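You operate a simulated robot arm through the tools that you are given. There is no shell and no other tool. Be economical: measure what you need, move in short steps, check, and stop when the job is done.

Carry out the task below with a simulated two-armed robot. There is one attempt and no reset: what you move stays moved.

## Task
Take the lid off the jar on the top of the bench and lay it down there.

It is judged by the outcome, as a careful person would: the job done as asked, and still so three seconds after it is handed in. It fails if anything else is knocked over, pushed out of place, dropped, spilled or broken. A push-on lid holds only when it is set on centred and level and pressed home; a screw cap is set on level and turned clockwise until tight.

## Robot
Two 7-joint arms with two-finger parallel grippers on one trunk, on a base that drives. Base frame: it is fixed to the floor where the robot stands at the start and does not move with it; the origin is under the middle of the robot, x ahead of it, y to its left, z up; the surface under the hand at the start is at about z = 850. Readings come in mm, degrees, newtons and seconds.
The left shoulder is at the start at [82, 174, 1158], the right one opposite. With the tool pointing down near the work surface each hand reaches from about 300 to 720 mm from the robot's upright axis, wherever it stands, measured 20 degrees to its own side. Payload 3.6 kg a hand.
Tool frame (each hand has its own): the origin (TCP) lies between the finger pads and is the grasp point; the fingertips stand 30 mm ahead of it; z points along the fingers, y is the line along which they close. The gripper opens to 110 mm. The fingers are 20 mm wide and 10 mm thick; the gripper's body (48 by 112 mm) begins 55 mm behind the TCP.
Orientation is that of the tool frame in the base frame, as a unit quaternion [w, x, y, z]. With the fingers straight down and closing along the base's y, the tool's x points along the base's -x, its y along +y and its z along -z.

## Interface
- The arms move only by the tool send_rows. It takes "left_steps", "right_steps" or both (then of equal length, played together; a hand with none holds still); each is a list of rows, each an object (a shift or turn left out is 0, a gripper value left out holds the last) with "linear": the shift along the tool's x, y, z in mm, a list of three; "turn": the turn, a rotation vector about the tool's x, y, z in degrees, a list of three; "hand": the closure, from 0 (fully open) to 1 (shut). In form: [{"linear": [tx, ty, tz], "turn": [wx, wy, wz], "hand": hand}, ...]. A call has 1 to 12 rows; each row shifts and turns the commanded pose from where the row before left it, along the tool's axes as they then stand. A row lasts 0.2 s, in which the tool goes at most 50 mm and 8.6 degrees; a call with a longer step from one row to the next is refused whole, and so is a gripper value outside its range. A pose out of reach is approached as far as the arm can. The call stops where the force on the tool passes 40 N (or 10 N more than at its start, if that is more) or the arm is blocked; 0.2 s more then pass. The fingers move at their own pace (about 153 mm/s each) and stop on an object; they squeeze with about 37 N. The grip force told is the motor's: it shows also when the fingers shut on nothing. Time passes only in rows, and 0.2 s behind the last, so rows that do not move let the fingers close. The reply holds the time, the measured pose of the TCP, the force on the tool along the base axes, the opening and the grip force, in the units named above and with some noise, with the torque about the TCP (base axes, N m) and any sound that the robot's microphone picked up.
- Cameras (640 x 400 px; columns grow to the right, rows downward): "scene" is now at [176.8, 29, 1341.3]; the picture's right is [0.31, -0.95, 0.00], its down [-0.46, -0.15, -0.87] and it looks along [0.83, 0.27, -0.48] (base axes); focal length 261 px, centre (320, 200). "left" rides on the left gripper at [72, -17, -103] in its tool frame; the picture's right is [0.23, 0.97, 0.00], its down [-0.76, 0.18, -0.62] and it looks along [-0.61, 0.14, 0.78] (tool axes); focal length 222 px, centre (320, 200). "right" rides on the right gripper at [72, 17, -103] in its tool frame; the picture's right is [-0.23, 0.97, 0.00], its down [-0.76, -0.18, -0.62] and it looks along [-0.61, -0.14, 0.78] (tool axes); focal length 222 px, centre (320, 200). There is no depth. A picture from a camera that has moved, and an enlarged one, comes with that camera's place and axes in the base frame and with its lens.
- get_image(camera): a new picture of that camera. No time passes.
- slide_trunk(by): slides the trunk up (or, below 0, down) by that many mm; the arms and the scene camera ride with it, the base frame stays. It gives what a move gives, with no picture.
- steer(legs): drives the robot by 1 to 6 legs, each [ahead, left, turn to the left] in mm, mm and degrees, along the robot's own axes; the way and the turn of a leg run together, so that a leg with both is an arc; at most 1500 mm and 180 degrees a leg. The arms and the cameras ride along, it lands a little off, and it stops where it bumps. It gives what a move gives.
- pan_tilt(pan, tilt): turns the head with the scene camera to pan (to the left, within 86 degrees either way) and tilt (down, from -29 to 69), counted from straight ahead of the robot. It gives what a move gives.
- zoom(camera, box): a new picture of the part [left, top, right, bottom] of that camera's present view, enlarged. No time passes.
- hand_in(): hands the job in; it is judged then, once.

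Work in short steps. Places have to be worked out from the pictures, the camera data and where the tool is seen: move nearer, look again, correct. Check each grasp and each placing, and mend what went wrong. You have 120 turns and 88 pictures in all, those below and enlarged ones among them. Open the grippers and draw the arms clear of the work before you hand the job in, unless the task says otherwise; then end with one line.

The tools are called by a JSON object that holds its "name" and its "arguments". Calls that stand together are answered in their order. send_rows: Moves the arms, as the interface text tells. Its arguments: {"type":"object","properties":{"left_steps":{"type":"array"},"right_steps":{"type":"array"}},"required":[]} The other tools are called the same way: slide_trunk (by) slides the trunk up or down; steer (legs) drives the base; pan_tilt (pan, tilt) turns the head that bears the scene camera; get_image (camera) takes a picture; zoom (camera, box) takes an enlarged picture of a part of a camera's view; hand_in () hands the job in.

At the start:

```text
time_s: 0.0
left_tool_pos: [418.2, 388.2, 1130.7]
left_tool_rot: [0.0, 0.0, 1.0, -0.001]
left_wrist_force: [0.3, -0.3, -0.1]
left_moment: [-0.04, 0.0, 0.0]
left_gripper_width: 110.2
left_grasp_force: 0.0
right_tool_pos: [409.5, -45.5, 1220.6]
right_tool_rot: [-0.001, 0.0, 1.0, 0.0]
right_wrist_force: [-0.4, 0.2, 0.5]
right_moment: [-0.04, 0.01, 0.01]
right_gripper_width: 109.8
right_grasp_force: 0.2
trunk travel left (down, up): [-275.0, 488.0]
robot x, y, heading: [-1.4, 0.0, 0.1]
head pan, tilt: [18.2, 28.9]
```

scene: 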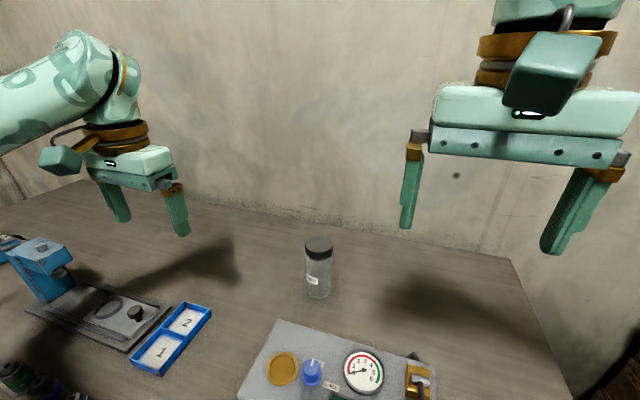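
right: 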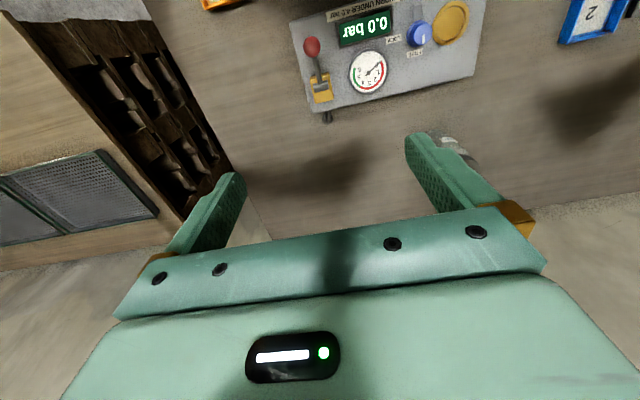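
left: 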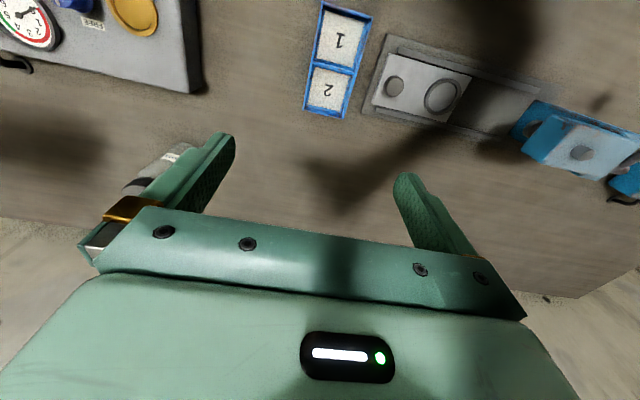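

The jar stands at about (598, 170), with its top near z≈990. I'll zoom in to see the lid type and refine that.

{"name": "zoom", "arguments": {"camera": "scene", "box": [270, 225, 370, 310]}}

{"name": "zoom", "arguments": {"camera": "left", "box": [80, 110, 240, 230]}}

```text
4.71 times, centred on (320, 268) of scene
camera zoom: at [176.8, 29.0, 1341.3], right [0.31, -0.95, 0.0], down [-0.46, -0.15, -0.87], along [0.83, 0.27, -0.48], focal length 1227 px, centre (320, -118)
```

zoom: 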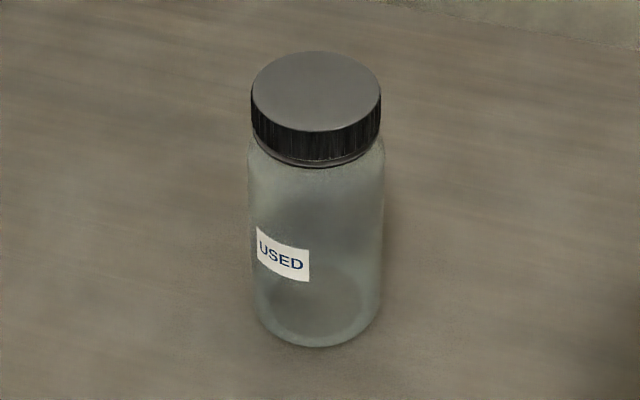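

```text
3.33 times, centred on (160, 170) of left
camera zoom: at [345.7, 370.3, 1234.8], right [-0.23, 0.97, 0.0], down [0.76, 0.18, 0.62], along [0.61, 0.14, -0.78], focal length 740 px, centre (853, 300)
```

zoom: 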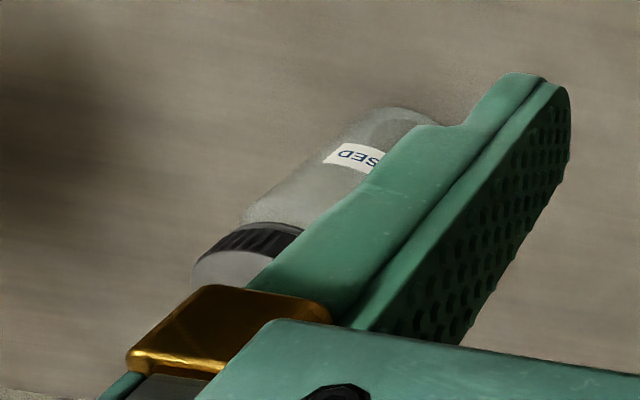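

The ribbed lid looks like a screw cap about 60 mm across, with its top near z≈985 and the jar at (603, 168). I plan to hold the body with the left hand and twist with the right, and want the jar centred between the arms, so I check the left side before driving.

{"name": "pan_tilt", "arguments": {"pan": 45, "tilt": 35}}

{"name": "get_image", "arguments": {"camera": "scene"}}

```text
time_s: 0.9
left_tool_pos: [417.9, 386.8, 1131.1]
left_tool_rot: [0.0, -0.001, 1.0, 0.0]
left_wrist_force: [-0.3, -0.5, 0.2]
left_moment: [0.0, -0.04, -0.01]
left_gripper_width: 110.2
left_grasp_force: 0.1
right_tool_pos: [409.1, -44.2, 1220.0]
right_tool_rot: [-0.001, 0.0, 1.0, 0.0]
right_wrist_force: [0.1, -1.1, -0.5]
right_moment: [0.02, -0.01, 0.01]
right_gripper_width: 110.1
right_grasp_force: 0.0
trunk travel left (down, up): [-275.0, 488.0]
robot x, y, heading: [3.3, 0.8, -0.1]
head pan, tilt: [45.0, 35.0]
```

```text
82 pictures are left
camera scene: at [152.9, 62.7, 1331.8], right [0.71, -0.71, 0.0], down [-0.41, -0.41, -0.82], along [0.58, 0.58, -0.57], focal length 261 px, centre (320, 200)
```

scene: 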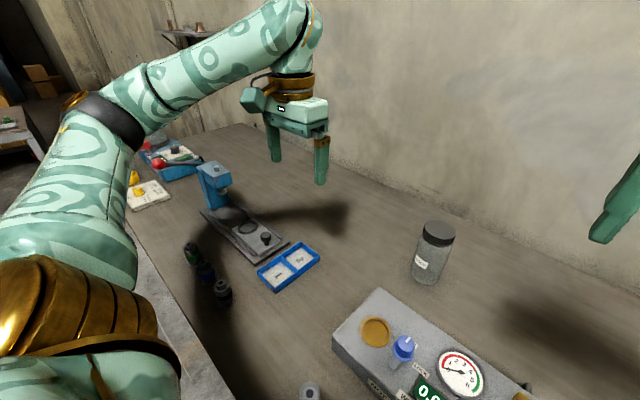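

The blue device is low and well under the left hand, and the way along the bench looks clear. I drive left 170 mm so the jar is midway between the arms.

{"name": "steer", "arguments": {"legs": [[0, 160, 0]]}}

{"name": "pan_tilt", "arguments": {"pan": 0, "tilt": 35}}

{"name": "get_image", "arguments": {"camera": "scene"}}

```text
time_s: 2.3
left_tool_pos: [419.2, 551.4, 1130.4]
left_tool_rot: [0.0, 0.0, 1.0, -0.001]
left_wrist_force: [0.3, 0.0, -0.1]
left_moment: [-0.04, 0.0, 0.01]
left_gripper_width: 110.0
left_grasp_force: 0.0
right_tool_pos: [409.7, 118.5, 1219.5]
right_tool_rot: [-0.002, 0.0, 1.0, 0.0]
right_wrist_force: [-1.1, 0.6, 1.0]
right_moment: [-0.04, -0.02, -0.02]
right_gripper_width: 110.2
right_grasp_force: 0.1
trunk travel left (down, up): [-275.0, 488.0]
robot x, y, heading: [-0.5, 163.6, -0.0]
head pan, tilt: [45.0, 35.0]
```

```text
time_s: 3.5
left_tool_pos: [418.8, 548.8, 1131.2]
left_tool_rot: [0.001, 0.0, 1.0, 0.0]
left_wrist_force: [0.1, -0.3, -0.3]
left_moment: [0.02, -0.01, -0.02]
left_gripper_width: 110.0
left_grasp_force: 0.2
right_tool_pos: [408.5, 116.6, 1221.5]
right_tool_rot: [-0.001, 0.0, 1.0, -0.001]
right_wrist_force: [-0.1, 0.0, -0.7]
right_moment: [0.02, -0.02, 0.02]
right_gripper_width: 110.2
right_grasp_force: 0.0
trunk travel left (down, up): [-275.0, 488.0]
robot x, y, heading: [2.1, 164.3, -0.1]
head pan, tilt: [0.0, 35.0]
```

```text
81 pictures are left
camera scene: at [178.7, 163.0, 1331.8], right [0.0, -1.0, 0.0], down [-0.57, 0.0, -0.82], along [0.82, 0.0, -0.57], focal length 261 px, centre (320, 200)
```

scene: 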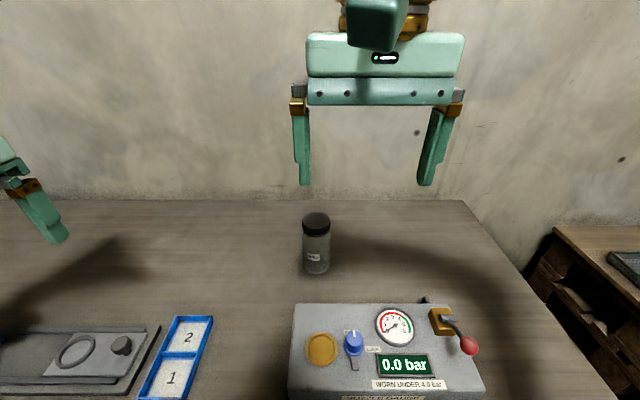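

The view is now straight on, so I zoom in to refine the jar's position.

{"name": "zoom", "arguments": {"camera": "scene", "box": [276, 203, 356, 283]}}

```text
5.00 times, centred on (316, 243) of scene
camera zoom: at [178.7, 163.0, 1331.8], right [0.0, -1.0, 0.0], down [-0.57, 0.0, -0.82], along [0.82, 0.0, -0.57], focal length 1304 px, centre (340, -15)
```

zoom: 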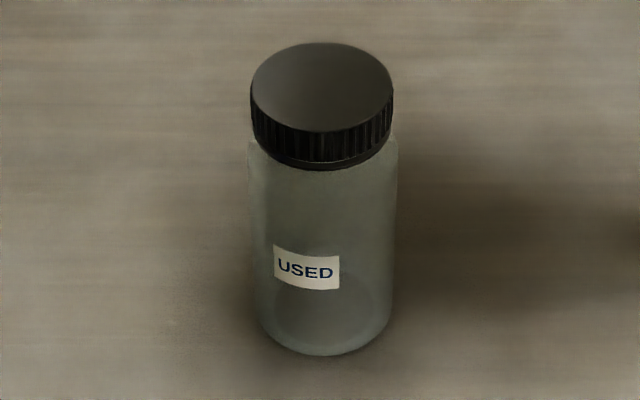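

Jar axis ≈ (603, 170), lid top z≈982. I turn the left hand in place to point toward the jar's side (yaw 60°, pitched up 55° from straight down), and check after the yaw.

{"name": "send_rows", "arguments": {"left_steps": [{"turn": [0, 0, 8.5714]}, {"turn": [0, 0, 8.5714]}, {"turn": [0, 0, 8.5714]}, {"turn": [0, 0, 8.5714]}, {"turn": [0, 0, 8.5714]}, {"turn": [0, 0, 8.5714]}, {"turn": [0, 0, 8.5716]}]}}

{"name": "send_rows", "arguments": {"left_steps": [{"turn": [0, -7.857, 0]}, {"turn": [0, -7.857, 0]}, {"turn": [0, -7.857, 0]}, {"turn": [0, -7.857, 0]}, {"turn": [0, -7.857, 0]}, {"turn": [0, -7.857, 0]}, {"turn": [0, -7.858, 0]}]}}

{"name": "get_image", "arguments": {"camera": "left"}}

```text
time_s: 5.1
left_tool_pos: [418.5, 549.5, 1130.4]
left_tool_rot: [0.0, 0.501, 0.865, 0.0]
left_wrist_force: [-1.1, -1.6, 0.1]
left_moment: [0.03, -0.03, 0.04]
left_gripper_width: 109.9
left_grasp_force: 0.2
right_tool_pos: [408.7, 117.2, 1220.6]
right_tool_rot: [-0.001, 0.0, 1.0, -0.001]
right_wrist_force: [0.2, -0.2, -0.3]
right_moment: [0.0, -0.03, 0.01]
right_gripper_width: 109.9
right_grasp_force: 0.2
trunk travel left (down, up): [-275.0, 488.0]
robot x, y, heading: [1.9, 163.3, -0.1]
head pan, tilt: [0.0, 35.0]
```

```text
time_s: 6.7
left_tool_pos: [418.9, 549.7, 1131.1]
left_tool_rot: [0.401, 0.443, 0.768, -0.232]
left_wrist_force: [0.3, 0.3, 0.1]
left_moment: [-0.01, 0.02, -0.02]
left_gripper_width: 110.1
left_grasp_force: 0.0
right_tool_pos: [409.7, 117.0, 1221.2]
right_tool_rot: [-0.001, 0.0, 1.0, 0.0]
right_wrist_force: [0.6, 0.2, 0.0]
right_moment: [-0.05, 0.01, 0.0]
right_gripper_width: 110.1
right_grasp_force: 0.0
trunk travel left (down, up): [-275.0, 488.0]
robot x, y, heading: [3.4, 163.6, -0.1]
head pan, tilt: [0.0, 35.0]
```

```text
79 pictures are left
camera left: at [340.6, 651.0, 1131.0], right [0.78, 0.6, -0.19], down [0.12, 0.15, 0.98], along [0.62, -0.79, 0.05], focal length 222 px, centre (320, 200)
```

left: 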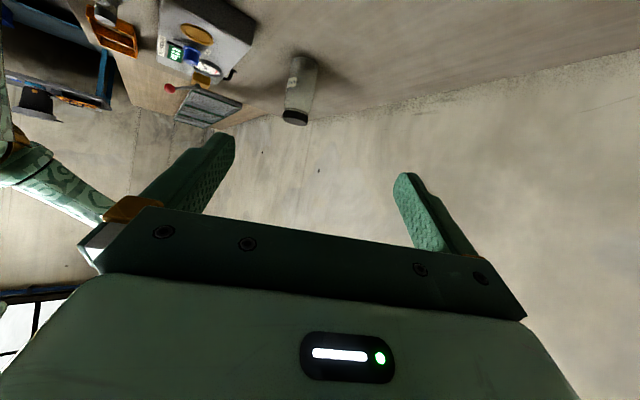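

Orientation is as intended. I move to a standoff above (533, 291, 1050) and look.

{"name": "send_rows", "arguments": {"left_steps": [{"linear": [-13.56, -4.36, 39.5]}, {"linear": [-13.56, -4.36, 39.5]}, {"linear": [-13.56, -4.36, 39.5]}, {"linear": [-13.56, -4.36, 39.5]}, {"linear": [-13.56, -4.36, 39.5]}, {"linear": [-13.56, -4.36, 39.5]}, {"linear": [-13.56, -4.36, 39.5]}]}}

{"name": "get_image", "arguments": {"camera": "scene"}}

```text
time_s: 8.3
left_tool_pos: [535.2, 293.2, 1050.4]
left_tool_rot: [0.401, 0.443, 0.768, -0.231]
left_wrist_force: [0.1, -0.5, 0.2]
left_moment: [0.03, -0.01, 0.0]
left_gripper_width: 110.2
left_grasp_force: 0.1
right_tool_pos: [409.8, 116.1, 1220.9]
right_tool_rot: [-0.001, 0.001, 1.0, 0.0]
right_wrist_force: [1.5, 1.3, -0.6]
right_moment: [0.04, 0.03, -0.01]
right_gripper_width: 110.2
right_grasp_force: 0.1
trunk travel left (down, up): [-275.0, 488.0]
robot x, y, heading: [0.0, 162.5, 0.0]
head pan, tilt: [0.0, 35.0]
```

```text
78 pictures are left
camera scene: at [179.4, 162.3, 1331.7], right [0.0, -1.0, 0.0], down [-0.57, 0.0, -0.82], along [0.82, 0.0, -0.57], focal length 261 px, centre (320, 200)
```

scene: 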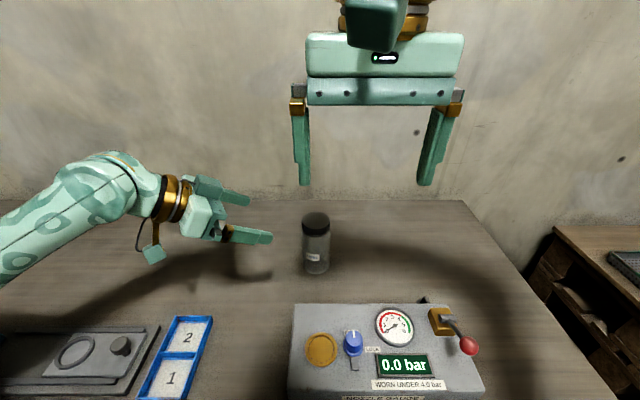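

Clear so far. I descend 75 mm, then check the forearm against the blue device.

{"name": "send_rows", "arguments": {"left_steps": [{"linear": [30.7, 0, 21.5]}, {"linear": [30.7, 0, 21.5]}]}}

{"name": "pan_tilt", "arguments": {"pan": 50, "tilt": 35}}

{"name": "get_image", "arguments": {"camera": "scene"}}

```text
time_s: 8.9
left_tool_pos: [532.5, 290.8, 977.9]
left_tool_rot: [0.4, 0.443, 0.768, -0.231]
left_wrist_force: [0.0, 0.4, 0.6]
left_moment: [0.0, -0.03, 0.0]
left_gripper_width: 109.9
left_grasp_force: 0.0
right_tool_pos: [410.3, 116.6, 1221.7]
right_tool_rot: [-0.001, 0.0, 1.0, 0.0]
right_wrist_force: [0.7, 1.0, -0.2]
right_moment: [-0.01, -0.01, 0.01]
right_gripper_width: 109.8
right_grasp_force: 0.1
trunk travel left (down, up): [-275.0, 488.0]
robot x, y, heading: [-2.6, 165.6, -0.3]
head pan, tilt: [0.0, 35.0]
```

```text
time_s: 10.0
left_tool_pos: [532.4, 291.5, 978.0]
left_tool_rot: [0.4, 0.443, 0.769, -0.23]
left_wrist_force: [0.4, -0.8, -0.3]
left_moment: [0.01, 0.0, 0.01]
left_gripper_width: 109.8
left_grasp_force: 0.0
right_tool_pos: [409.4, 115.8, 1220.0]
right_tool_rot: [-0.001, 0.0, 1.0, 0.0]
right_wrist_force: [0.4, -0.4, 0.5]
right_moment: [-0.01, -0.01, 0.0]
right_gripper_width: 109.9
right_grasp_force: 0.0
trunk travel left (down, up): [-275.0, 488.0]
robot x, y, heading: [-0.4, 162.3, -0.2]
head pan, tilt: [50.0, 35.0]
```

```text
77 pictures are left
camera scene: at [147.5, 230.4, 1331.8], right [0.76, -0.64, 0.0], down [-0.37, -0.44, -0.82], along [0.53, 0.63, -0.57], focal length 261 px, centre (320, 200)
```

scene: 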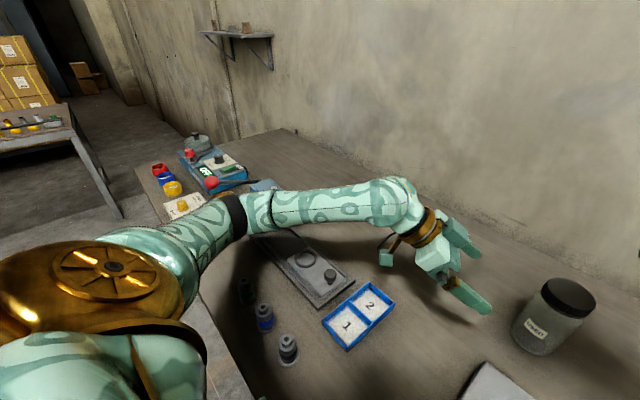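

The forearm runs in front of the blue device, with the elbow at about z≈1060, well above the bottles. I descend the remaining ~73 mm.

{"name": "send_rows", "arguments": {"left_steps": [{"linear": [29.9, 0, 20.9]}, {"linear": [29.9, 0, 20.9]}]}}

{"name": "get_image", "arguments": {"camera": "scene"}}

{"name": "get_image", "arguments": {"camera": "left"}}

```text
time_s: 10.6
left_tool_pos: [532.2, 287.8, 901.9]
left_tool_rot: [0.4, 0.444, 0.768, -0.231]
left_wrist_force: [0.3, 0.7, -0.1]
left_moment: [0.02, 0.0, 0.03]
left_gripper_width: 110.1
left_grasp_force: 0.1
right_tool_pos: [409.7, 117.4, 1220.5]
right_tool_rot: [-0.001, 0.0, 1.0, -0.001]
right_wrist_force: [-0.6, -0.2, 0.4]
right_moment: [-0.01, 0.03, 0.06]
right_gripper_width: 110.0
right_grasp_force: 0.1
trunk travel left (down, up): [-275.0, 488.0]
robot x, y, heading: [-0.1, 168.4, 0.0]
head pan, tilt: [50.0, 35.0]
```

```text
76 pictures are left
camera scene: at [147.5, 230.5, 1331.8], right [0.77, -0.64, 0.0], down [-0.37, -0.44, -0.82], along [0.53, 0.63, -0.57], focal length 261 px, centre (320, 200)
```

scene: 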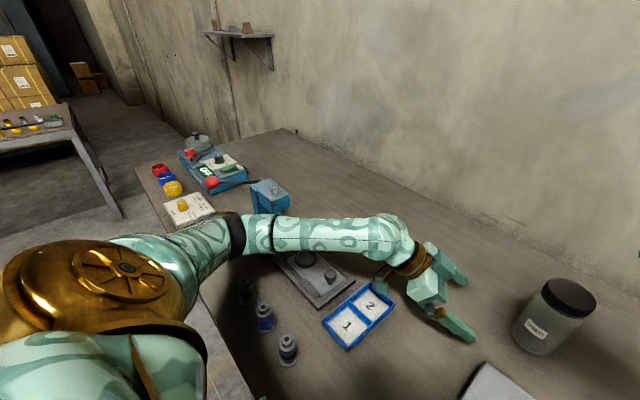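

```text
75 pictures are left
camera left: at [453.9, 390.0, 902.6], right [0.78, 0.6, -0.19], down [0.12, 0.15, 0.98], along [0.62, -0.79, 0.05], focal length 222 px, centre (320, 200)
```

left: 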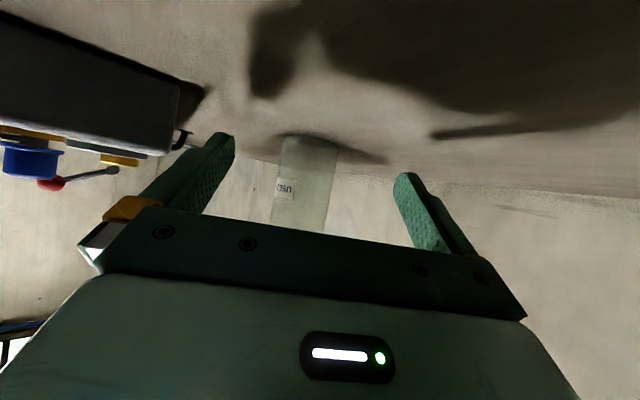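

The jar's base works out to (595–603, 170), in line with the fingers. I advance 120 mm along the bench so the pads straddle the jar, stopping about 15 mm short of its axis.

{"name": "send_rows", "arguments": {"left_steps": [{"linear": [-17.2, 0, 24.6]}, {"linear": [-17.2, 0, 24.6]}, {"linear": [-17.2, 0, 24.6]}, {"linear": [-17.2, 0, 24.6]}]}}

{"name": "get_image", "arguments": {"camera": "left"}}

{"name": "pan_tilt", "arguments": {"pan": 0, "tilt": 35}}

{"name": "get_image", "arguments": {"camera": "scene"}}

```text
time_s: 11.6
left_tool_pos: [592.4, 184.6, 901.3]
left_tool_rot: [0.4, 0.443, 0.768, -0.23]
left_wrist_force: [-0.3, -0.3, 0.3]
left_moment: [0.0, 0.01, 0.01]
left_gripper_width: 110.3
left_grasp_force: 0.3
right_tool_pos: [410.1, 116.7, 1219.8]
right_tool_rot: [-0.002, 0.0, 1.0, 0.0]
right_wrist_force: [0.2, 0.1, -0.7]
right_moment: [0.02, 0.01, 0.04]
right_gripper_width: 109.9
right_grasp_force: 0.0
trunk travel left (down, up): [-275.0, 488.0]
robot x, y, heading: [-1.1, 160.0, 0.0]
head pan, tilt: [50.0, 35.0]
```

```text
74 pictures are left
camera left: at [515.2, 285.4, 901.7], right [0.78, 0.6, -0.19], down [0.12, 0.15, 0.98], along [0.62, -0.79, 0.05], focal length 222 px, centre (320, 200)
```

left: 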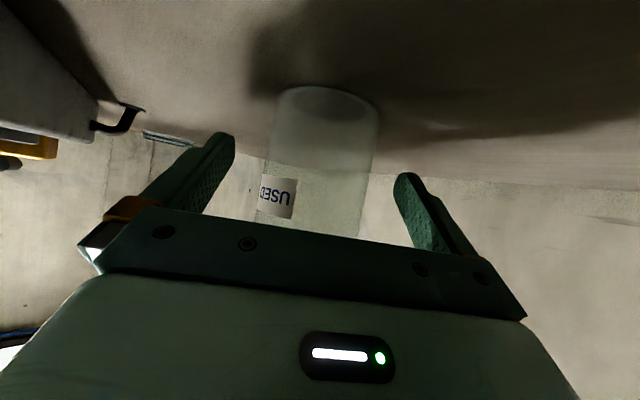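

```text
time_s: 12.8
left_tool_pos: [592.6, 186.1, 901.2]
left_tool_rot: [0.4, 0.444, 0.768, -0.231]
left_wrist_force: [-0.1, 0.5, 0.3]
left_moment: [0.0, 0.0, -0.02]
left_gripper_width: 110.0
left_grasp_force: 0.1
right_tool_pos: [408.7, 117.7, 1220.3]
right_tool_rot: [-0.001, 0.0, 1.0, -0.001]
right_wrist_force: [-0.4, -0.6, -0.7]
right_moment: [0.0, 0.03, 0.0]
right_gripper_width: 110.1
right_grasp_force: 0.0
trunk travel left (down, up): [-275.0, 488.0]
robot x, y, heading: [0.5, 159.1, -0.2]
head pan, tilt: [0.0, 35.0]
```

```text
73 pictures are left
camera scene: at [178.8, 162.9, 1331.8], right [0.0, -1.0, 0.0], down [-0.57, 0.0, -0.82], along [0.82, 0.0, -0.57], focal length 261 px, centre (320, 200)
```

scene: 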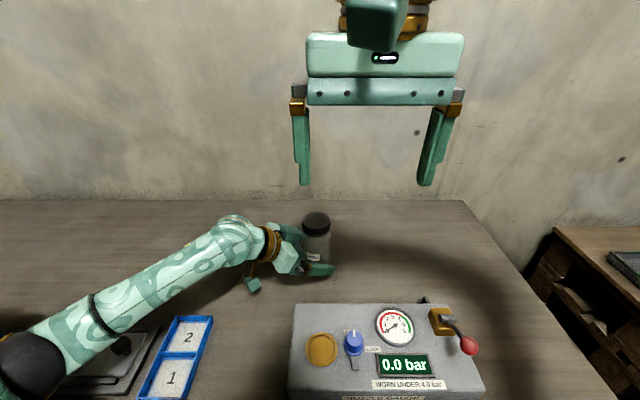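

The jar sits centred between the fingers and hasn't moved. I close partway to about 78 mm and look before gripping.

{"name": "send_rows", "arguments": {"left_steps": [{"hand": 0.15}, {"hand": 0.29}, {"hand": 0.29}]}}

{"name": "get_image", "arguments": {"camera": "left"}}

{"name": "zoom", "arguments": {"camera": "scene", "box": [256, 203, 356, 283]}}

```text
time_s: 13.6
left_tool_pos: [593.4, 184.8, 901.1]
left_tool_rot: [0.4, 0.443, 0.769, -0.23]
left_wrist_force: [0.3, 0.0, -0.4]
left_moment: [0.03, -0.02, 0.01]
left_gripper_width: 78.2
left_grasp_force: 0.1
right_tool_pos: [408.6, 116.0, 1219.2]
right_tool_rot: [-0.001, 0.0, 1.0, 0.0]
right_wrist_force: [0.6, -1.0, -0.9]
right_moment: [-0.01, 0.0, -0.05]
right_gripper_width: 110.0
right_grasp_force: 0.1
trunk travel left (down, up): [-275.0, 488.0]
robot x, y, heading: [-2.7, 162.9, 0.3]
head pan, tilt: [0.0, 35.0]
```

```text
72 pictures are left
camera left: at [514.8, 285.9, 901.9], right [0.78, 0.6, -0.19], down [0.12, 0.15, 0.98], along [0.62, -0.79, 0.05], focal length 222 px, centre (320, 200)
```

left: 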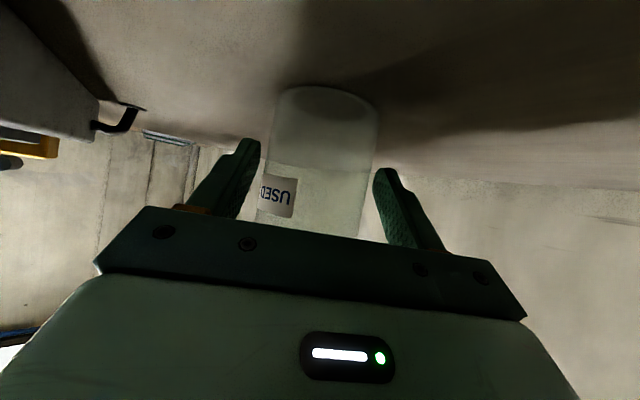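

```text
5.00 times, centred on (306, 243) of scene
camera zoom: at [178.8, 162.8, 1331.8], right [0.0, -1.0, 0.0], down [-0.57, 0.0, -0.82], along [0.82, 0.0, -0.57], focal length 1304 px, centre (390, -15)
```

zoom: 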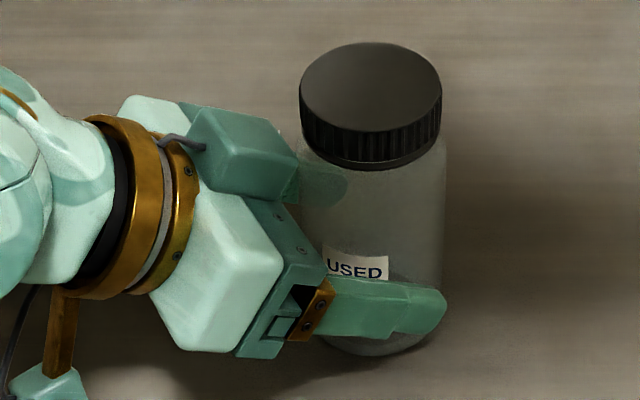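

It is well centred, so I close the left hand on the body.

{"name": "send_rows", "arguments": {"left_steps": [{"hand": 0.36}, {"hand": 0.45}, {"hand": 0.6}, {"hand": 1}, {"hand": 1}]}}

{"name": "zoom", "arguments": {"camera": "scene", "box": [256, 203, 356, 283]}}

```text
time_s: 14.8
left_tool_pos: [594.1, 185.8, 900.6]
left_tool_rot: [0.4, 0.444, 0.768, -0.231]
left_wrist_force: [1.3, -0.2, 1.3]
left_moment: [0.01, -0.09, -0.05]
left_gripper_width: 63.7
left_grasp_force: 37.5
right_tool_pos: [410.2, 116.7, 1219.7]
right_tool_rot: [0.0, 0.0, 1.0, 0.001]
right_wrist_force: [0.1, -0.3, -0.1]
right_moment: [-0.01, -0.03, -0.01]
right_gripper_width: 110.0
right_grasp_force: 0.0
trunk travel left (down, up): [-275.0, 488.0]
robot x, y, heading: [1.8, 162.2, -0.1]
head pan, tilt: [0.0, 35.0]
```

```text
5.00 times, centred on (306, 243) of scene
camera zoom: at [178.8, 162.8, 1331.8], right [0.0, -1.0, 0.0], down [-0.57, 0.0, -0.82], along [0.82, 0.0, -0.57], focal length 1304 px, centre (390, -15)
```

zoom: 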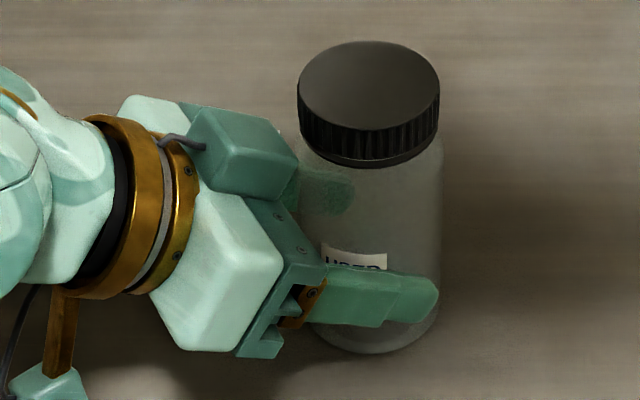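

The left hand holds the body firmly (63.7 mm, 37.5 N) and the jar stayed put. Now the right hand: I turn it so its finger line runs clear of the left palm, at about -10° from X, leaving room to unscrew counter-clockwise.

{"name": "send_rows", "arguments": {"right_steps": [{"turn": [0, 0, 8.3333], "hand": 0.2}, {"turn": [0, 0, 8.3333]}, {"turn": [0, 0, 8.3333]}, {"turn": [0, 0, 8.3333]}, {"turn": [0, 0, 8.3333]}, {"turn": [0, 0, 8.3333]}, {"turn": [0, 0, 8.3333]}, {"turn": [0, 0, 8.3333]}, {"turn": [0, 0, 8.3333]}, {"turn": [0, 0, 8.3333]}, {"turn": [0, 0, 8.3333]}, {"turn": [0, 0, 8.3333]}]}}

{"name": "send_rows", "arguments": {"right_steps": [{"linear": [14.6, 30.4, 23.3]}, {"linear": [14.6, 30.4, 23.3]}, {"linear": [14.6, 30.4, 23.3]}, {"linear": [14.6, 30.4, 23.3]}, {"linear": [14.6, 30.4, 23.3]}, {"linear": [14.6, 30.4, 23.3]}]}}

{"name": "get_image", "arguments": {"camera": "right"}}

{"name": "get_image", "arguments": {"camera": "scene"}}

```text
time_s: 17.4
left_tool_pos: [593.5, 184.9, 901.3]
left_tool_rot: [0.399, 0.444, 0.768, -0.231]
left_wrist_force: [0.6, -0.5, 3.0]
left_moment: [-0.03, -0.09, -0.01]
left_gripper_width: 63.8
left_grasp_force: 37.1
right_tool_pos: [409.8, 116.3, 1219.7]
right_tool_rot: [-0.001, 0.766, 0.642, -0.001]
right_wrist_force: [1.1, 0.2, -0.5]
right_moment: [0.01, 0.02, 0.01]
right_gripper_width: 87.9
right_grasp_force: 0.0
trunk travel left (down, up): [-275.0, 488.0]
robot x, y, heading: [-1.2, 164.4, -0.2]
head pan, tilt: [0.0, 35.0]
```

```text
time_s: 18.8
left_tool_pos: [592.6, 185.6, 901.9]
left_tool_rot: [0.401, 0.443, 0.767, -0.232]
left_wrist_force: [1.0, -0.1, 2.2]
left_moment: [0.07, -0.07, 0.0]
left_gripper_width: 64.1
left_grasp_force: 37.0
right_tool_pos: [604.8, 173.5, 1080.2]
right_tool_rot: [0.0, 0.766, 0.643, -0.002]
right_wrist_force: [0.8, 0.1, -0.3]
right_moment: [-0.01, -0.03, 0.03]
right_gripper_width: 88.0
right_grasp_force: 0.1
trunk travel left (down, up): [-275.0, 488.0]
robot x, y, heading: [0.7, 161.8, 0.0]
head pan, tilt: [0.0, 35.0]
```

```text
69 pictures are left
camera right: at [634.5, 241.9, 1182.8], right [0.92, -0.39, 0.0], down [-0.3, -0.72, 0.62], along [-0.24, -0.57, -0.78], focal length 222 px, centre (320, 200)
```

right: 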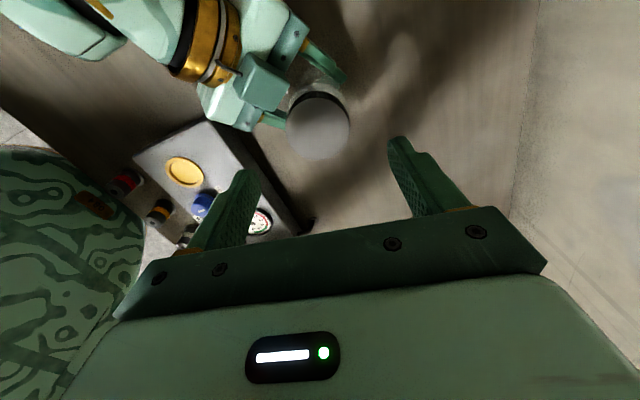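

```text
68 pictures are left
camera scene: at [179.0, 163.6, 1331.8], right [0.0, -1.0, 0.0], down [-0.57, 0.0, -0.82], along [0.82, 0.0, -0.57], focal length 261 px, centre (320, 200)
```

scene: 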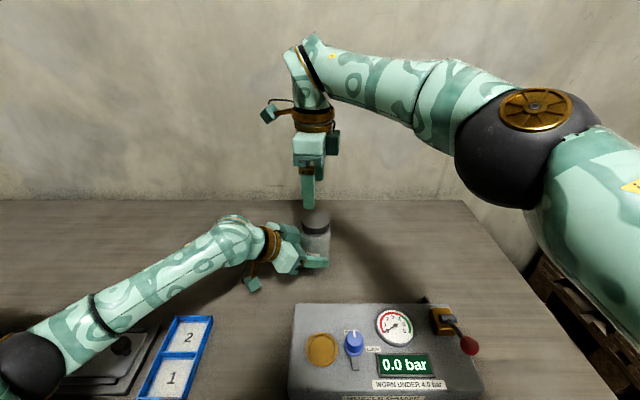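

The right camera puts the lid centre at (603, 172), directly under the right hand. I descend to TCP z≈991 so the tips cover the lid's rim.

{"name": "send_rows", "arguments": {"right_steps": [{"linear": [-1.2, -0.8, 30]}, {"linear": [0, 0, 30]}, {"linear": [0, 0, 29]}]}}

{"name": "get_image", "arguments": {"camera": "right"}}

{"name": "zoom", "arguments": {"camera": "scene", "box": [256, 193, 366, 281]}}

```text
time_s: 19.6
left_tool_pos: [593.2, 184.8, 901.5]
left_tool_rot: [0.4, 0.443, 0.768, -0.231]
left_wrist_force: [-0.2, -0.3, 2.4]
left_moment: [-0.12, -0.05, -0.02]
left_gripper_width: 63.9
left_grasp_force: 37.5
right_tool_pos: [604.9, 171.5, 990.9]
right_tool_rot: [-0.001, 0.765, 0.644, -0.001]
right_wrist_force: [0.1, -0.3, -0.2]
right_moment: [-0.02, 0.0, 0.0]
right_gripper_width: 87.8
right_grasp_force: 0.0
trunk travel left (down, up): [-275.0, 488.0]
robot x, y, heading: [-0.5, 160.4, -0.1]
head pan, tilt: [0.0, 35.0]
```

```text
67 pictures are left
camera right: at [633.7, 239.4, 1093.8], right [0.92, -0.39, 0.0], down [-0.31, -0.72, 0.62], along [-0.25, -0.57, -0.78], focal length 222 px, centre (320, 200)
```

right: 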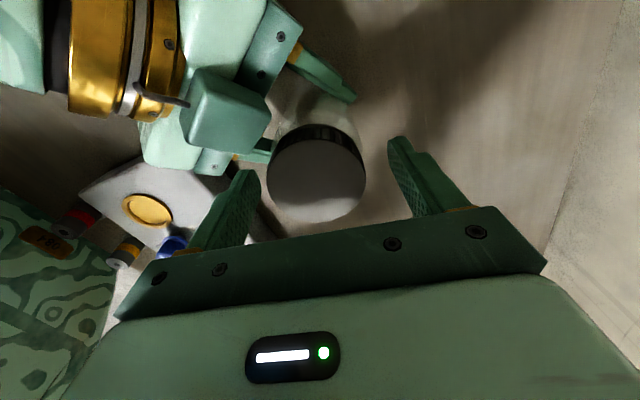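

```text
4.55 times, centred on (311, 237) of scene
camera zoom: at [178.7, 162.9, 1331.8], right [0.0, -1.0, 0.0], down [-0.57, 0.0, -0.82], along [0.82, 0.0, -0.57], focal length 1185 px, centre (361, 32)
```

zoom: 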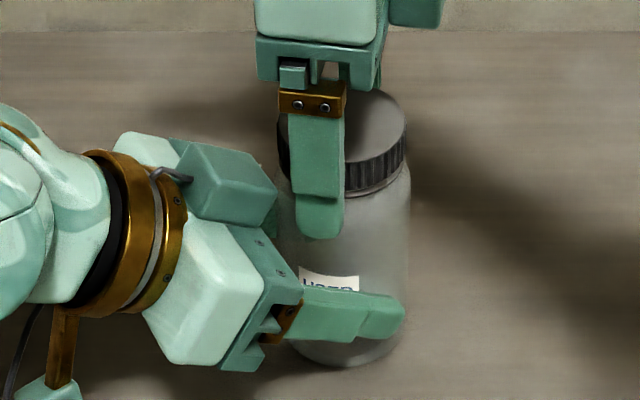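

Fingers straddle the lid with clearance to the left palm. I close the right hand on the rim.

{"name": "send_rows", "arguments": {"right_steps": [{"hand": 0.35}, {"hand": 0.45}, {"hand": 0.7}, {"hand": 1}, {"hand": 1}]}}

{"name": "zoom", "arguments": {"camera": "scene", "box": [256, 193, 366, 281]}}

```text
time_s: 20.8
left_tool_pos: [593.8, 186.1, 900.7]
left_tool_rot: [0.401, 0.442, 0.769, -0.23]
left_wrist_force: [21.3, -1.4, 0.1]
left_moment: [-0.35, 1.08, -0.01]
left_gripper_width: 63.6
left_grasp_force: 37.2
right_tool_pos: [603.0, 172.4, 991.1]
right_tool_rot: [-0.002, 0.765, 0.644, -0.002]
right_wrist_force: [-22.5, 0.3, 2.0]
right_moment: [0.27, 0.87, 0.27]
right_gripper_width: 56.9
right_grasp_force: 37.4
trunk travel left (down, up): [-275.0, 488.0]
robot x, y, heading: [1.3, 164.5, 0.1]
head pan, tilt: [0.0, 35.0]
```

```text
4.55 times, centred on (311, 237) of scene
camera zoom: at [178.8, 162.9, 1331.8], right [0.0, -1.0, 0.0], down [-0.57, 0.0, -0.82], along [0.82, 0.0, -0.57], focal length 1185 px, centre (361, 32)
```

zoom: 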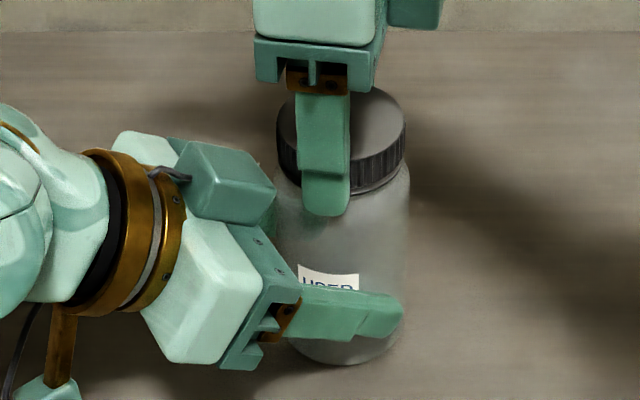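

Grip is good (56.9 mm), but there's about 22 N of side load because the hand sits slightly too far in +x. I shift it 2 mm back to relax that.

{"name": "send_rows", "arguments": {"right_steps": [{"linear": [0, -2, 0]}]}}

```text
time_s: 21.2
left_tool_pos: [593.5, 185.0, 901.4]
left_tool_rot: [0.4, 0.443, 0.768, -0.231]
left_wrist_force: [16.3, 3.7, 1.0]
left_moment: [-0.38, 0.64, 0.13]
left_gripper_width: 63.8
left_grasp_force: 36.5
right_tool_pos: [601.9, 171.0, 991.2]
right_tool_rot: [0.0, 0.766, 0.643, 0.0]
right_wrist_force: [-15.3, -2.8, 0.1]
right_moment: [0.1, 0.58, 0.17]
right_gripper_width: 56.7
right_grasp_force: 36.8
trunk travel left (down, up): [-275.0, 488.0]
robot x, y, heading: [-0.3, 161.5, -0.3]
head pan, tilt: [0.0, 35.0]
```

Side load drops about 3.5 N/mm, so I shift 4 mm more.

{"name": "send_rows", "arguments": {"right_steps": [{"linear": [0, -2, 0]}, {"linear": [-0.5, -2, 0]}]}}

```text
time_s: 21.8
left_tool_pos: [592.0, 184.3, 900.9]
left_tool_rot: [0.4, 0.444, 0.767, -0.232]
left_wrist_force: [-8.9, 7.8, 7.5]
left_moment: [-0.66, -1.04, -0.12]
left_gripper_width: 63.7
left_grasp_force: 37.4
right_tool_pos: [599.2, 168.8, 990.9]
right_tool_rot: [0.003, 0.766, 0.643, 0.001]
right_wrist_force: [10.1, -7.5, -10.2]
right_moment: [-0.14, 0.11, 0.04]
right_gripper_width: 56.7
right_grasp_force: 37.0
trunk travel left (down, up): [-275.0, 488.0]
robot x, y, heading: [0.4, 162.4, -0.1]
head pan, tilt: [0.0, 35.0]
```

Slightly overshot; I go back about 1.3 mm in x and 1.5 mm in y.

{"name": "send_rows", "arguments": {"right_steps": [{"linear": [1.5, 1.3, 0]}]}}

```text
time_s: 22.2
left_tool_pos: [592.6, 185.7, 901.8]
left_tool_rot: [0.4, 0.443, 0.768, -0.231]
left_wrist_force: [-11.5, 11.1, 9.3]
left_moment: [-0.59, -0.45, -0.5]
left_gripper_width: 63.7
left_grasp_force: 36.9
right_tool_pos: [600.0, 171.1, 991.1]
right_tool_rot: [0.002, 0.766, 0.643, 0.001]
right_wrist_force: [11.4, -11.7, -7.3]
right_moment: [-0.6, -0.59, 0.39]
right_gripper_width: 56.7
right_grasp_force: 37.2
trunk travel left (down, up): [-275.0, 488.0]
robot x, y, heading: [1.5, 166.8, -0.1]
head pan, tilt: [0.0, 35.0]
```

The y shift was in the wrong sense, so I undo it and add 1 mm in x.

{"name": "send_rows", "arguments": {"right_steps": [{"linear": [-2.5, 1.3, 0]}]}}

```text
time_s: 22.6
left_tool_pos: [591.0, 184.8, 901.6]
left_tool_rot: [0.4, 0.444, 0.768, -0.232]
left_wrist_force: [-10.5, 1.7, 8.6]
left_moment: [0.27, -0.14, -0.38]
left_gripper_width: 63.7
left_grasp_force: 36.8
right_tool_pos: [600.1, 170.6, 992.5]
right_tool_rot: [-0.001, 0.765, 0.644, 0.0]
right_wrist_force: [11.6, -0.5, -6.1]
right_moment: [-0.38, -0.86, 0.16]
right_gripper_width: 57.0
right_grasp_force: 37.1
trunk travel left (down, up): [-275.0, 488.0]
robot x, y, heading: [0.3, 163.6, 0.0]
head pan, tilt: [0.0, 35.0]
```

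Side loads are low now. I twist 25° counter-clockwise and read the torque.

{"name": "send_rows", "arguments": {"right_steps": [{"linear": [0, 1.5, 0], "turn": [0, 0, -4]}, {"turn": [0, 0, -7]}, {"turn": [0, 0, -7]}, {"turn": [0, 0, -7]}]}}

{"name": "zoom", "arguments": {"camera": "scene", "box": [256, 193, 366, 281]}}

```text
time_s: 23.6
left_tool_pos: [592.2, 186.6, 901.2]
left_tool_rot: [0.4, 0.444, 0.768, -0.232]
left_wrist_force: [-1.4, -11.6, 0.5]
left_moment: [0.63, 0.13, -0.11]
left_gripper_width: 63.5
left_grasp_force: 37.5
right_tool_pos: [599.4, 171.1, 990.9]
right_tool_rot: [-0.003, 0.607, 0.795, 0.0]
right_wrist_force: [0.1, 12.8, 3.5]
right_moment: [0.43, 0.1, 0.02]
right_gripper_width: 56.7
right_grasp_force: 37.3
trunk travel left (down, up): [-275.0, 488.0]
robot x, y, heading: [-0.6, 161.1, -0.2]
head pan, tilt: [0.0, 35.0]
```

```text
4.55 times, centred on (311, 237) of scene
camera zoom: at [178.4, 163.0, 1331.9], right [0.0, -1.0, 0.0], down [-0.57, 0.0, -0.82], along [0.82, 0.0, -0.57], focal length 1185 px, centre (361, 32)
```

zoom: 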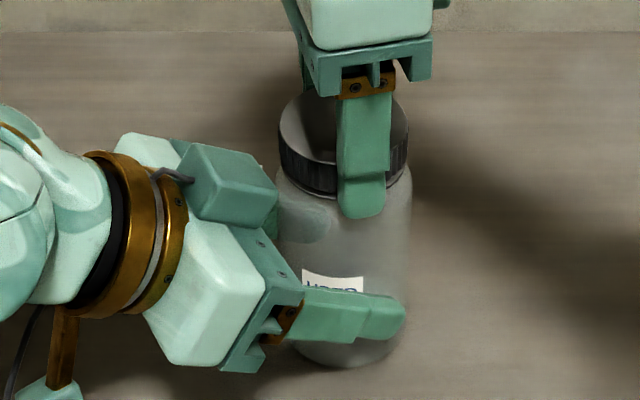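

The hand turned 25° with the jar still; the y load of 12.8 N suggests shifting about 2 mm in +y. I continue 40° more with that correction.

{"name": "send_rows", "arguments": {"right_steps": [{"linear": [2, 0.5, 0], "turn": [0, 0, -8]}, {"turn": [0, 0, -8]}, {"turn": [0, 0, -8]}, {"turn": [0, 0, -8]}, {"turn": [0, 0, -8]}]}}

{"name": "zoom", "arguments": {"camera": "scene", "box": [256, 193, 366, 281]}}

```text
time_s: 24.8
left_tool_pos: [593.6, 185.4, 901.3]
left_tool_rot: [0.401, 0.443, 0.769, -0.23]
left_wrist_force: [7.9, 2.6, 0.0]
left_moment: [0.14, 0.56, 0.08]
left_gripper_width: 62.8
left_grasp_force: 37.1
right_tool_pos: [601.8, 172.6, 994.2]
right_tool_rot: [-0.001, 0.298, 0.954, -0.001]
right_wrist_force: [-8.7, -0.3, 4.9]
right_moment: [-0.23, 0.21, -0.04]
right_gripper_width: 57.0
right_grasp_force: 37.1
trunk travel left (down, up): [-275.0, 488.0]
robot x, y, heading: [-0.0, 162.1, 0.0]
head pan, tilt: [0.0, 35.0]
```

```text
4.55 times, centred on (311, 237) of scene
camera zoom: at [178.8, 163.2, 1331.8], right [0.0, -1.0, 0.0], down [-0.57, 0.0, -0.82], along [0.82, 0.0, -0.57], focal length 1185 px, centre (361, 32)
```

zoom: 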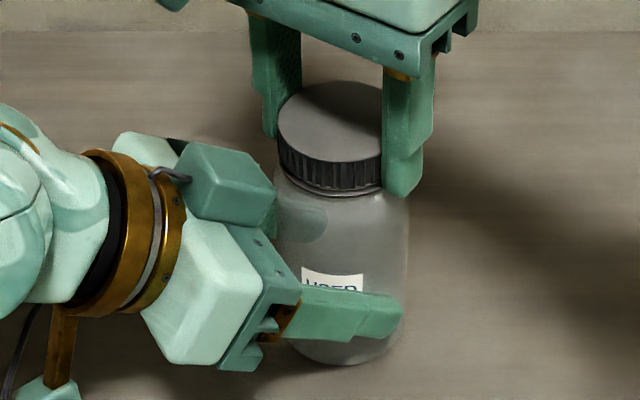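

The lid has turned and is rising: TCP z is 994 and a gap shows under the rim. I keep turning another 48°, letting the hand rise 1 mm; it clears the palm.

{"name": "send_rows", "arguments": {"right_steps": [{"linear": [0, -0.5, -0.3], "turn": [0, 0, -8]}, {"linear": [0, 0, -0.2], "turn": [0, 0, -8]}, {"linear": [0, 0, -0.2], "turn": [0, 0, -8]}, {"linear": [0, 0, -0.2], "turn": [0, 0, -8]}, {"linear": [0, 0, -0.2], "turn": [0, 0, -8]}, {"linear": [0, 0, -0.2], "turn": [0, 0, -8]}]}}

{"name": "zoom", "arguments": {"camera": "scene", "box": [256, 193, 366, 281]}}

```text
time_s: 26.2
left_tool_pos: [594.5, 184.9, 900.4]
left_tool_rot: [0.4, 0.444, 0.767, -0.232]
left_wrist_force: [0.0, 6.7, 0.0]
left_moment: [-0.41, 0.1, 0.12]
left_gripper_width: 62.9
left_grasp_force: 37.1
right_tool_pos: [600.4, 170.3, 991.7]
right_tool_rot: [0.001, -0.079, 0.997, 0.0]
right_wrist_force: [-0.9, -6.0, 0.7]
right_moment: [-0.15, 0.0, 0.04]
right_gripper_width: 56.8
right_grasp_force: 36.9
right hand out of reach, approached as far as the arm can: row 6
trunk travel left (down, up): [-275.0, 488.0]
robot x, y, heading: [-0.8, 163.4, 0.0]
head pan, tilt: [0.0, 35.0]
```

```text
4.55 times, centred on (311, 237) of scene
camera zoom: at [179.0, 162.9, 1331.7], right [0.0, -1.0, 0.0], down [-0.57, 0.0, -0.82], along [0.82, 0.0, -0.57], focal length 1185 px, centre (361, 32)
```

zoom: 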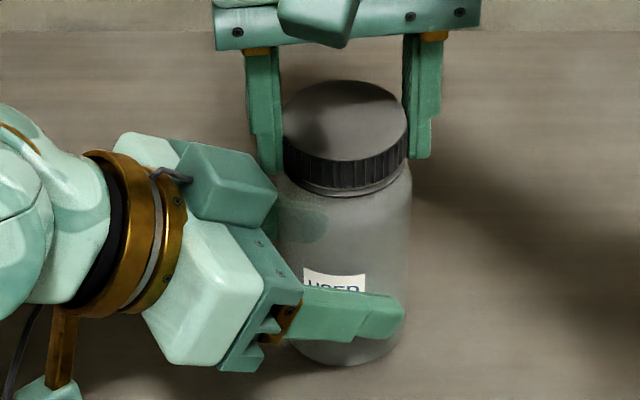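

About 109° turned and the right wrist is at its limit. I open slightly, wind back 103° clear of the lid and re-grip for another turn.

{"name": "send_rows", "arguments": {"right_steps": [{"hand": 0.25}, {"hand": 0.25}, {"hand": 0.25}]}}

{"name": "send_rows", "arguments": {"right_steps": [{"turn": [0, 0, 8.58]}, {"turn": [0, 0, 8.58]}, {"turn": [0, 0, 8.58]}, {"turn": [0, 0, 8.58]}, {"turn": [0, 0, 8.58]}, {"turn": [0, 0, 8.58]}, {"turn": [0, 0, 8.58]}, {"turn": [0, 0, 8.58]}, {"turn": [0, 0, 8.58]}, {"turn": [0, 0, 8.58]}, {"turn": [0, 0, 8.58]}, {"turn": [0, 0, 8.58]}]}}

{"name": "zoom", "arguments": {"camera": "scene", "box": [256, 193, 366, 281]}}

{"name": "get_image", "arguments": {"camera": "right"}}

```text
time_s: 27.0
left_tool_pos: [593.5, 187.1, 900.9]
left_tool_rot: [0.4, 0.443, 0.769, -0.231]
left_wrist_force: [-8.3, 35.4, 1.6]
left_moment: [-2.54, -0.65, -0.03]
left_gripper_width: 63.2
left_grasp_force: 37.1
right_tool_pos: [602.3, 168.6, 993.6]
right_tool_rot: [0.001, -0.078, 0.997, -0.002]
right_wrist_force: [8.4, -35.1, -0.1]
right_moment: [-0.68, -0.14, 0.16]
right_gripper_width: 64.4
right_grasp_force: 0.1
trunk travel left (down, up): [-275.0, 488.0]
robot x, y, heading: [-0.9, 160.7, -0.1]
head pan, tilt: [0.0, 35.0]
```

```text
time_s: 29.6
left_tool_pos: [592.9, 185.2, 902.1]
left_tool_rot: [0.4, 0.443, 0.768, -0.231]
left_wrist_force: [-0.8, -0.2, 1.5]
left_moment: [-0.09, 0.01, -0.03]
left_gripper_width: 62.7
left_grasp_force: 36.9
right_tool_pos: [600.0, 171.6, 993.6]
right_tool_rot: [-0.001, 0.732, 0.681, -0.001]
right_wrist_force: [0.0, 0.2, 0.4]
right_moment: [0.0, 0.01, 0.02]
right_gripper_width: 82.7
right_grasp_force: 0.0
trunk travel left (down, up): [-275.0, 488.0]
robot x, y, heading: [3.2, 166.4, -0.1]
head pan, tilt: [0.0, 35.0]
```

```text
4.55 times, centred on (311, 237) of scene
camera zoom: at [178.9, 162.9, 1331.8], right [0.0, -1.0, 0.0], down [-0.57, 0.0, -0.82], along [0.82, 0.0, -0.57], focal length 1185 px, centre (361, 32)
```

zoom: 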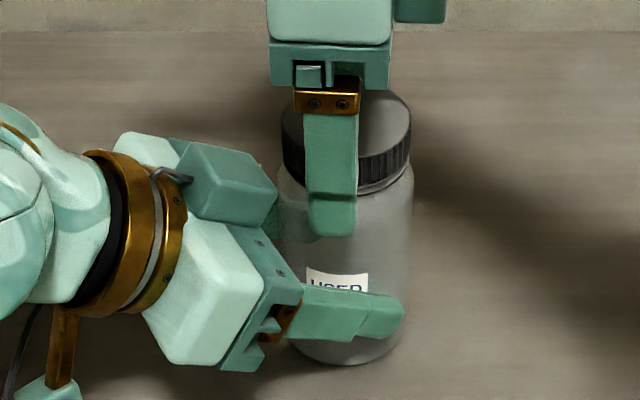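

```text
60 pictures are left
camera right: at [623.3, 241.5, 1095.7], right [0.96, -0.3, 0.0], down [-0.23, -0.75, 0.62], along [-0.19, -0.59, -0.78], focal length 222 px, centre (320, 200)
```

right: 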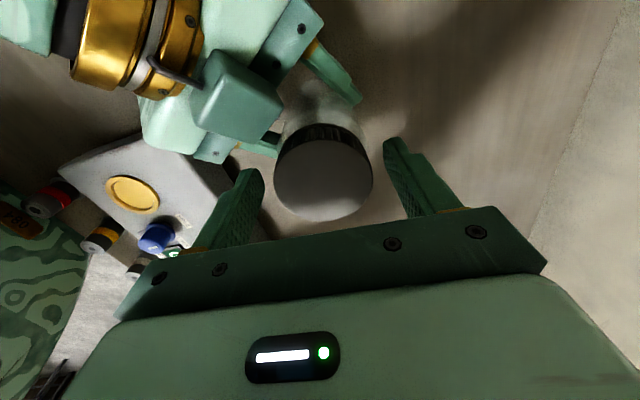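

Opening at that angle touched the left gripper's housing, so I'll release at smaller angles from now on. The jar and lid look undisturbed. I re-grip (lid centre ≈ (602, 172)).

{"name": "send_rows", "arguments": {"right_steps": [{"linear": [0.5, 1.5, 1], "hand": 0.35}, {"hand": 0.5}, {"hand": 1}, {"hand": 1}]}}

```text
time_s: 30.6
left_tool_pos: [592.9, 185.4, 901.1]
left_tool_rot: [0.4, 0.443, 0.768, -0.231]
left_wrist_force: [1.2, -1.8, -1.1]
left_moment: [-0.03, 0.19, -0.02]
left_gripper_width: 62.4
left_grasp_force: 36.5
right_tool_pos: [603.3, 172.1, 991.3]
right_tool_rot: [-0.001, 0.73, 0.683, 0.0]
right_wrist_force: [-2.3, 0.7, 0.5]
right_moment: [0.05, 0.04, 0.0]
right_gripper_width: 57.4
right_grasp_force: 37.4
trunk travel left (down, up): [-275.0, 488.0]
robot x, y, heading: [0.6, 165.5, -0.2]
head pan, tilt: [0.0, 35.0]
```

Nearly load-free grip this time. I turn 72° counter-clockwise with a slight rise.

{"name": "send_rows", "arguments": {"right_steps": [{"linear": [0, 0, -0.1], "turn": [0, 0, -8]}, {"linear": [0, 0, -0.1], "turn": [0, 0, -8]}, {"linear": [0, 0, -0.1], "turn": [0, 0, -8]}, {"linear": [0, 0, -0.1], "turn": [0, 0, -8]}, {"linear": [0, 0, -0.1], "turn": [0, 0, -8]}, {"linear": [0, 0, -0.1], "turn": [0, 0, -8]}, {"linear": [0, 0, -0.1], "turn": [0, 0, -8]}, {"linear": [0, 0, -0.1], "turn": [0, 0, -8]}, {"linear": [0, 0, -0.1], "turn": [0, 0, -8]}]}}

{"name": "zoom", "arguments": {"camera": "scene", "box": [256, 193, 366, 281]}}

```text
time_s: 32.6
left_tool_pos: [593.2, 186.2, 901.4]
left_tool_rot: [0.4, 0.443, 0.769, -0.231]
left_wrist_force: [13.4, 9.8, 0.8]
left_moment: [-1.06, 0.81, 0.31]
left_gripper_width: 62.6
left_grasp_force: 37.0
right_tool_pos: [601.5, 170.9, 992.3]
right_tool_rot: [-0.001, 0.19, 0.982, -0.001]
right_wrist_force: [-12.4, -9.7, -1.2]
right_moment: [0.17, 0.36, -0.08]
right_gripper_width: 57.2
right_grasp_force: 36.9
trunk travel left (down, up): [-275.0, 488.0]
robot x, y, heading: [1.8, 163.8, -0.1]
head pan, tilt: [0.0, 35.0]
```

```text
4.55 times, centred on (311, 237) of scene
camera zoom: at [179.0, 162.9, 1331.7], right [0.0, -1.0, 0.0], down [-0.57, 0.0, -0.82], along [0.82, 0.0, -0.57], focal length 1185 px, centre (361, 32)
```

zoom: 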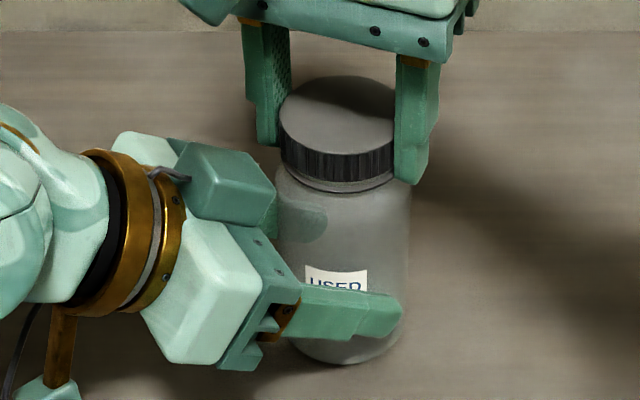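

The lid is rising visibly; about 180° turned in all. I open only slightly, wind back 80° and re-grip a touch higher.

{"name": "send_rows", "arguments": {"right_steps": [{"hand": 0.36}, {"hand": 0.36}, {"turn": [0, 0, 8.5]}, {"turn": [0, 0, 8.5]}, {"turn": [0, 0, 8.5]}, {"turn": [0, 0, 8.5]}, {"turn": [0, 0, 8.5]}, {"turn": [0, 0, 8.5]}, {"turn": [0, 0, 8.5]}, {"turn": [0, 0, 8.5]}, {"turn": [0, 0, 8.5]}, {"linear": [0, 0, -1]}]}}

{"name": "get_image", "arguments": {"camera": "right"}}

```text
time_s: 35.2
left_tool_pos: [593.2, 184.1, 900.8]
left_tool_rot: [0.399, 0.444, 0.768, -0.232]
left_wrist_force: [0.2, 1.6, -0.6]
left_moment: [0.03, 0.02, 0.04]
left_gripper_width: 62.3
left_grasp_force: 37.3
right_tool_pos: [602.4, 171.0, 994.6]
right_tool_rot: [-0.001, 0.758, 0.652, -0.001]
right_wrist_force: [0.3, 0.5, -0.9]
right_moment: [0.02, 0.0, 0.02]
right_gripper_width: 70.4
right_grasp_force: 0.0
trunk travel left (down, up): [-275.0, 488.0]
robot x, y, heading: [-0.8, 163.1, -0.1]
head pan, tilt: [0.0, 35.0]
```

```text
58 pictures are left
camera right: at [631.1, 240.3, 1097.4], right [0.93, -0.37, 0.0], down [-0.29, -0.73, 0.62], along [-0.23, -0.58, -0.78], focal length 222 px, centre (320, 200)
```

right: 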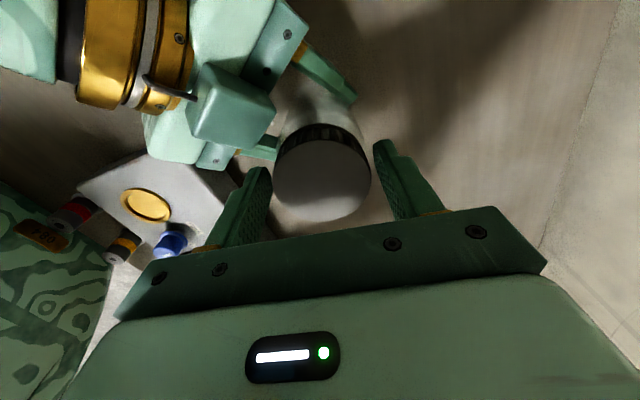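

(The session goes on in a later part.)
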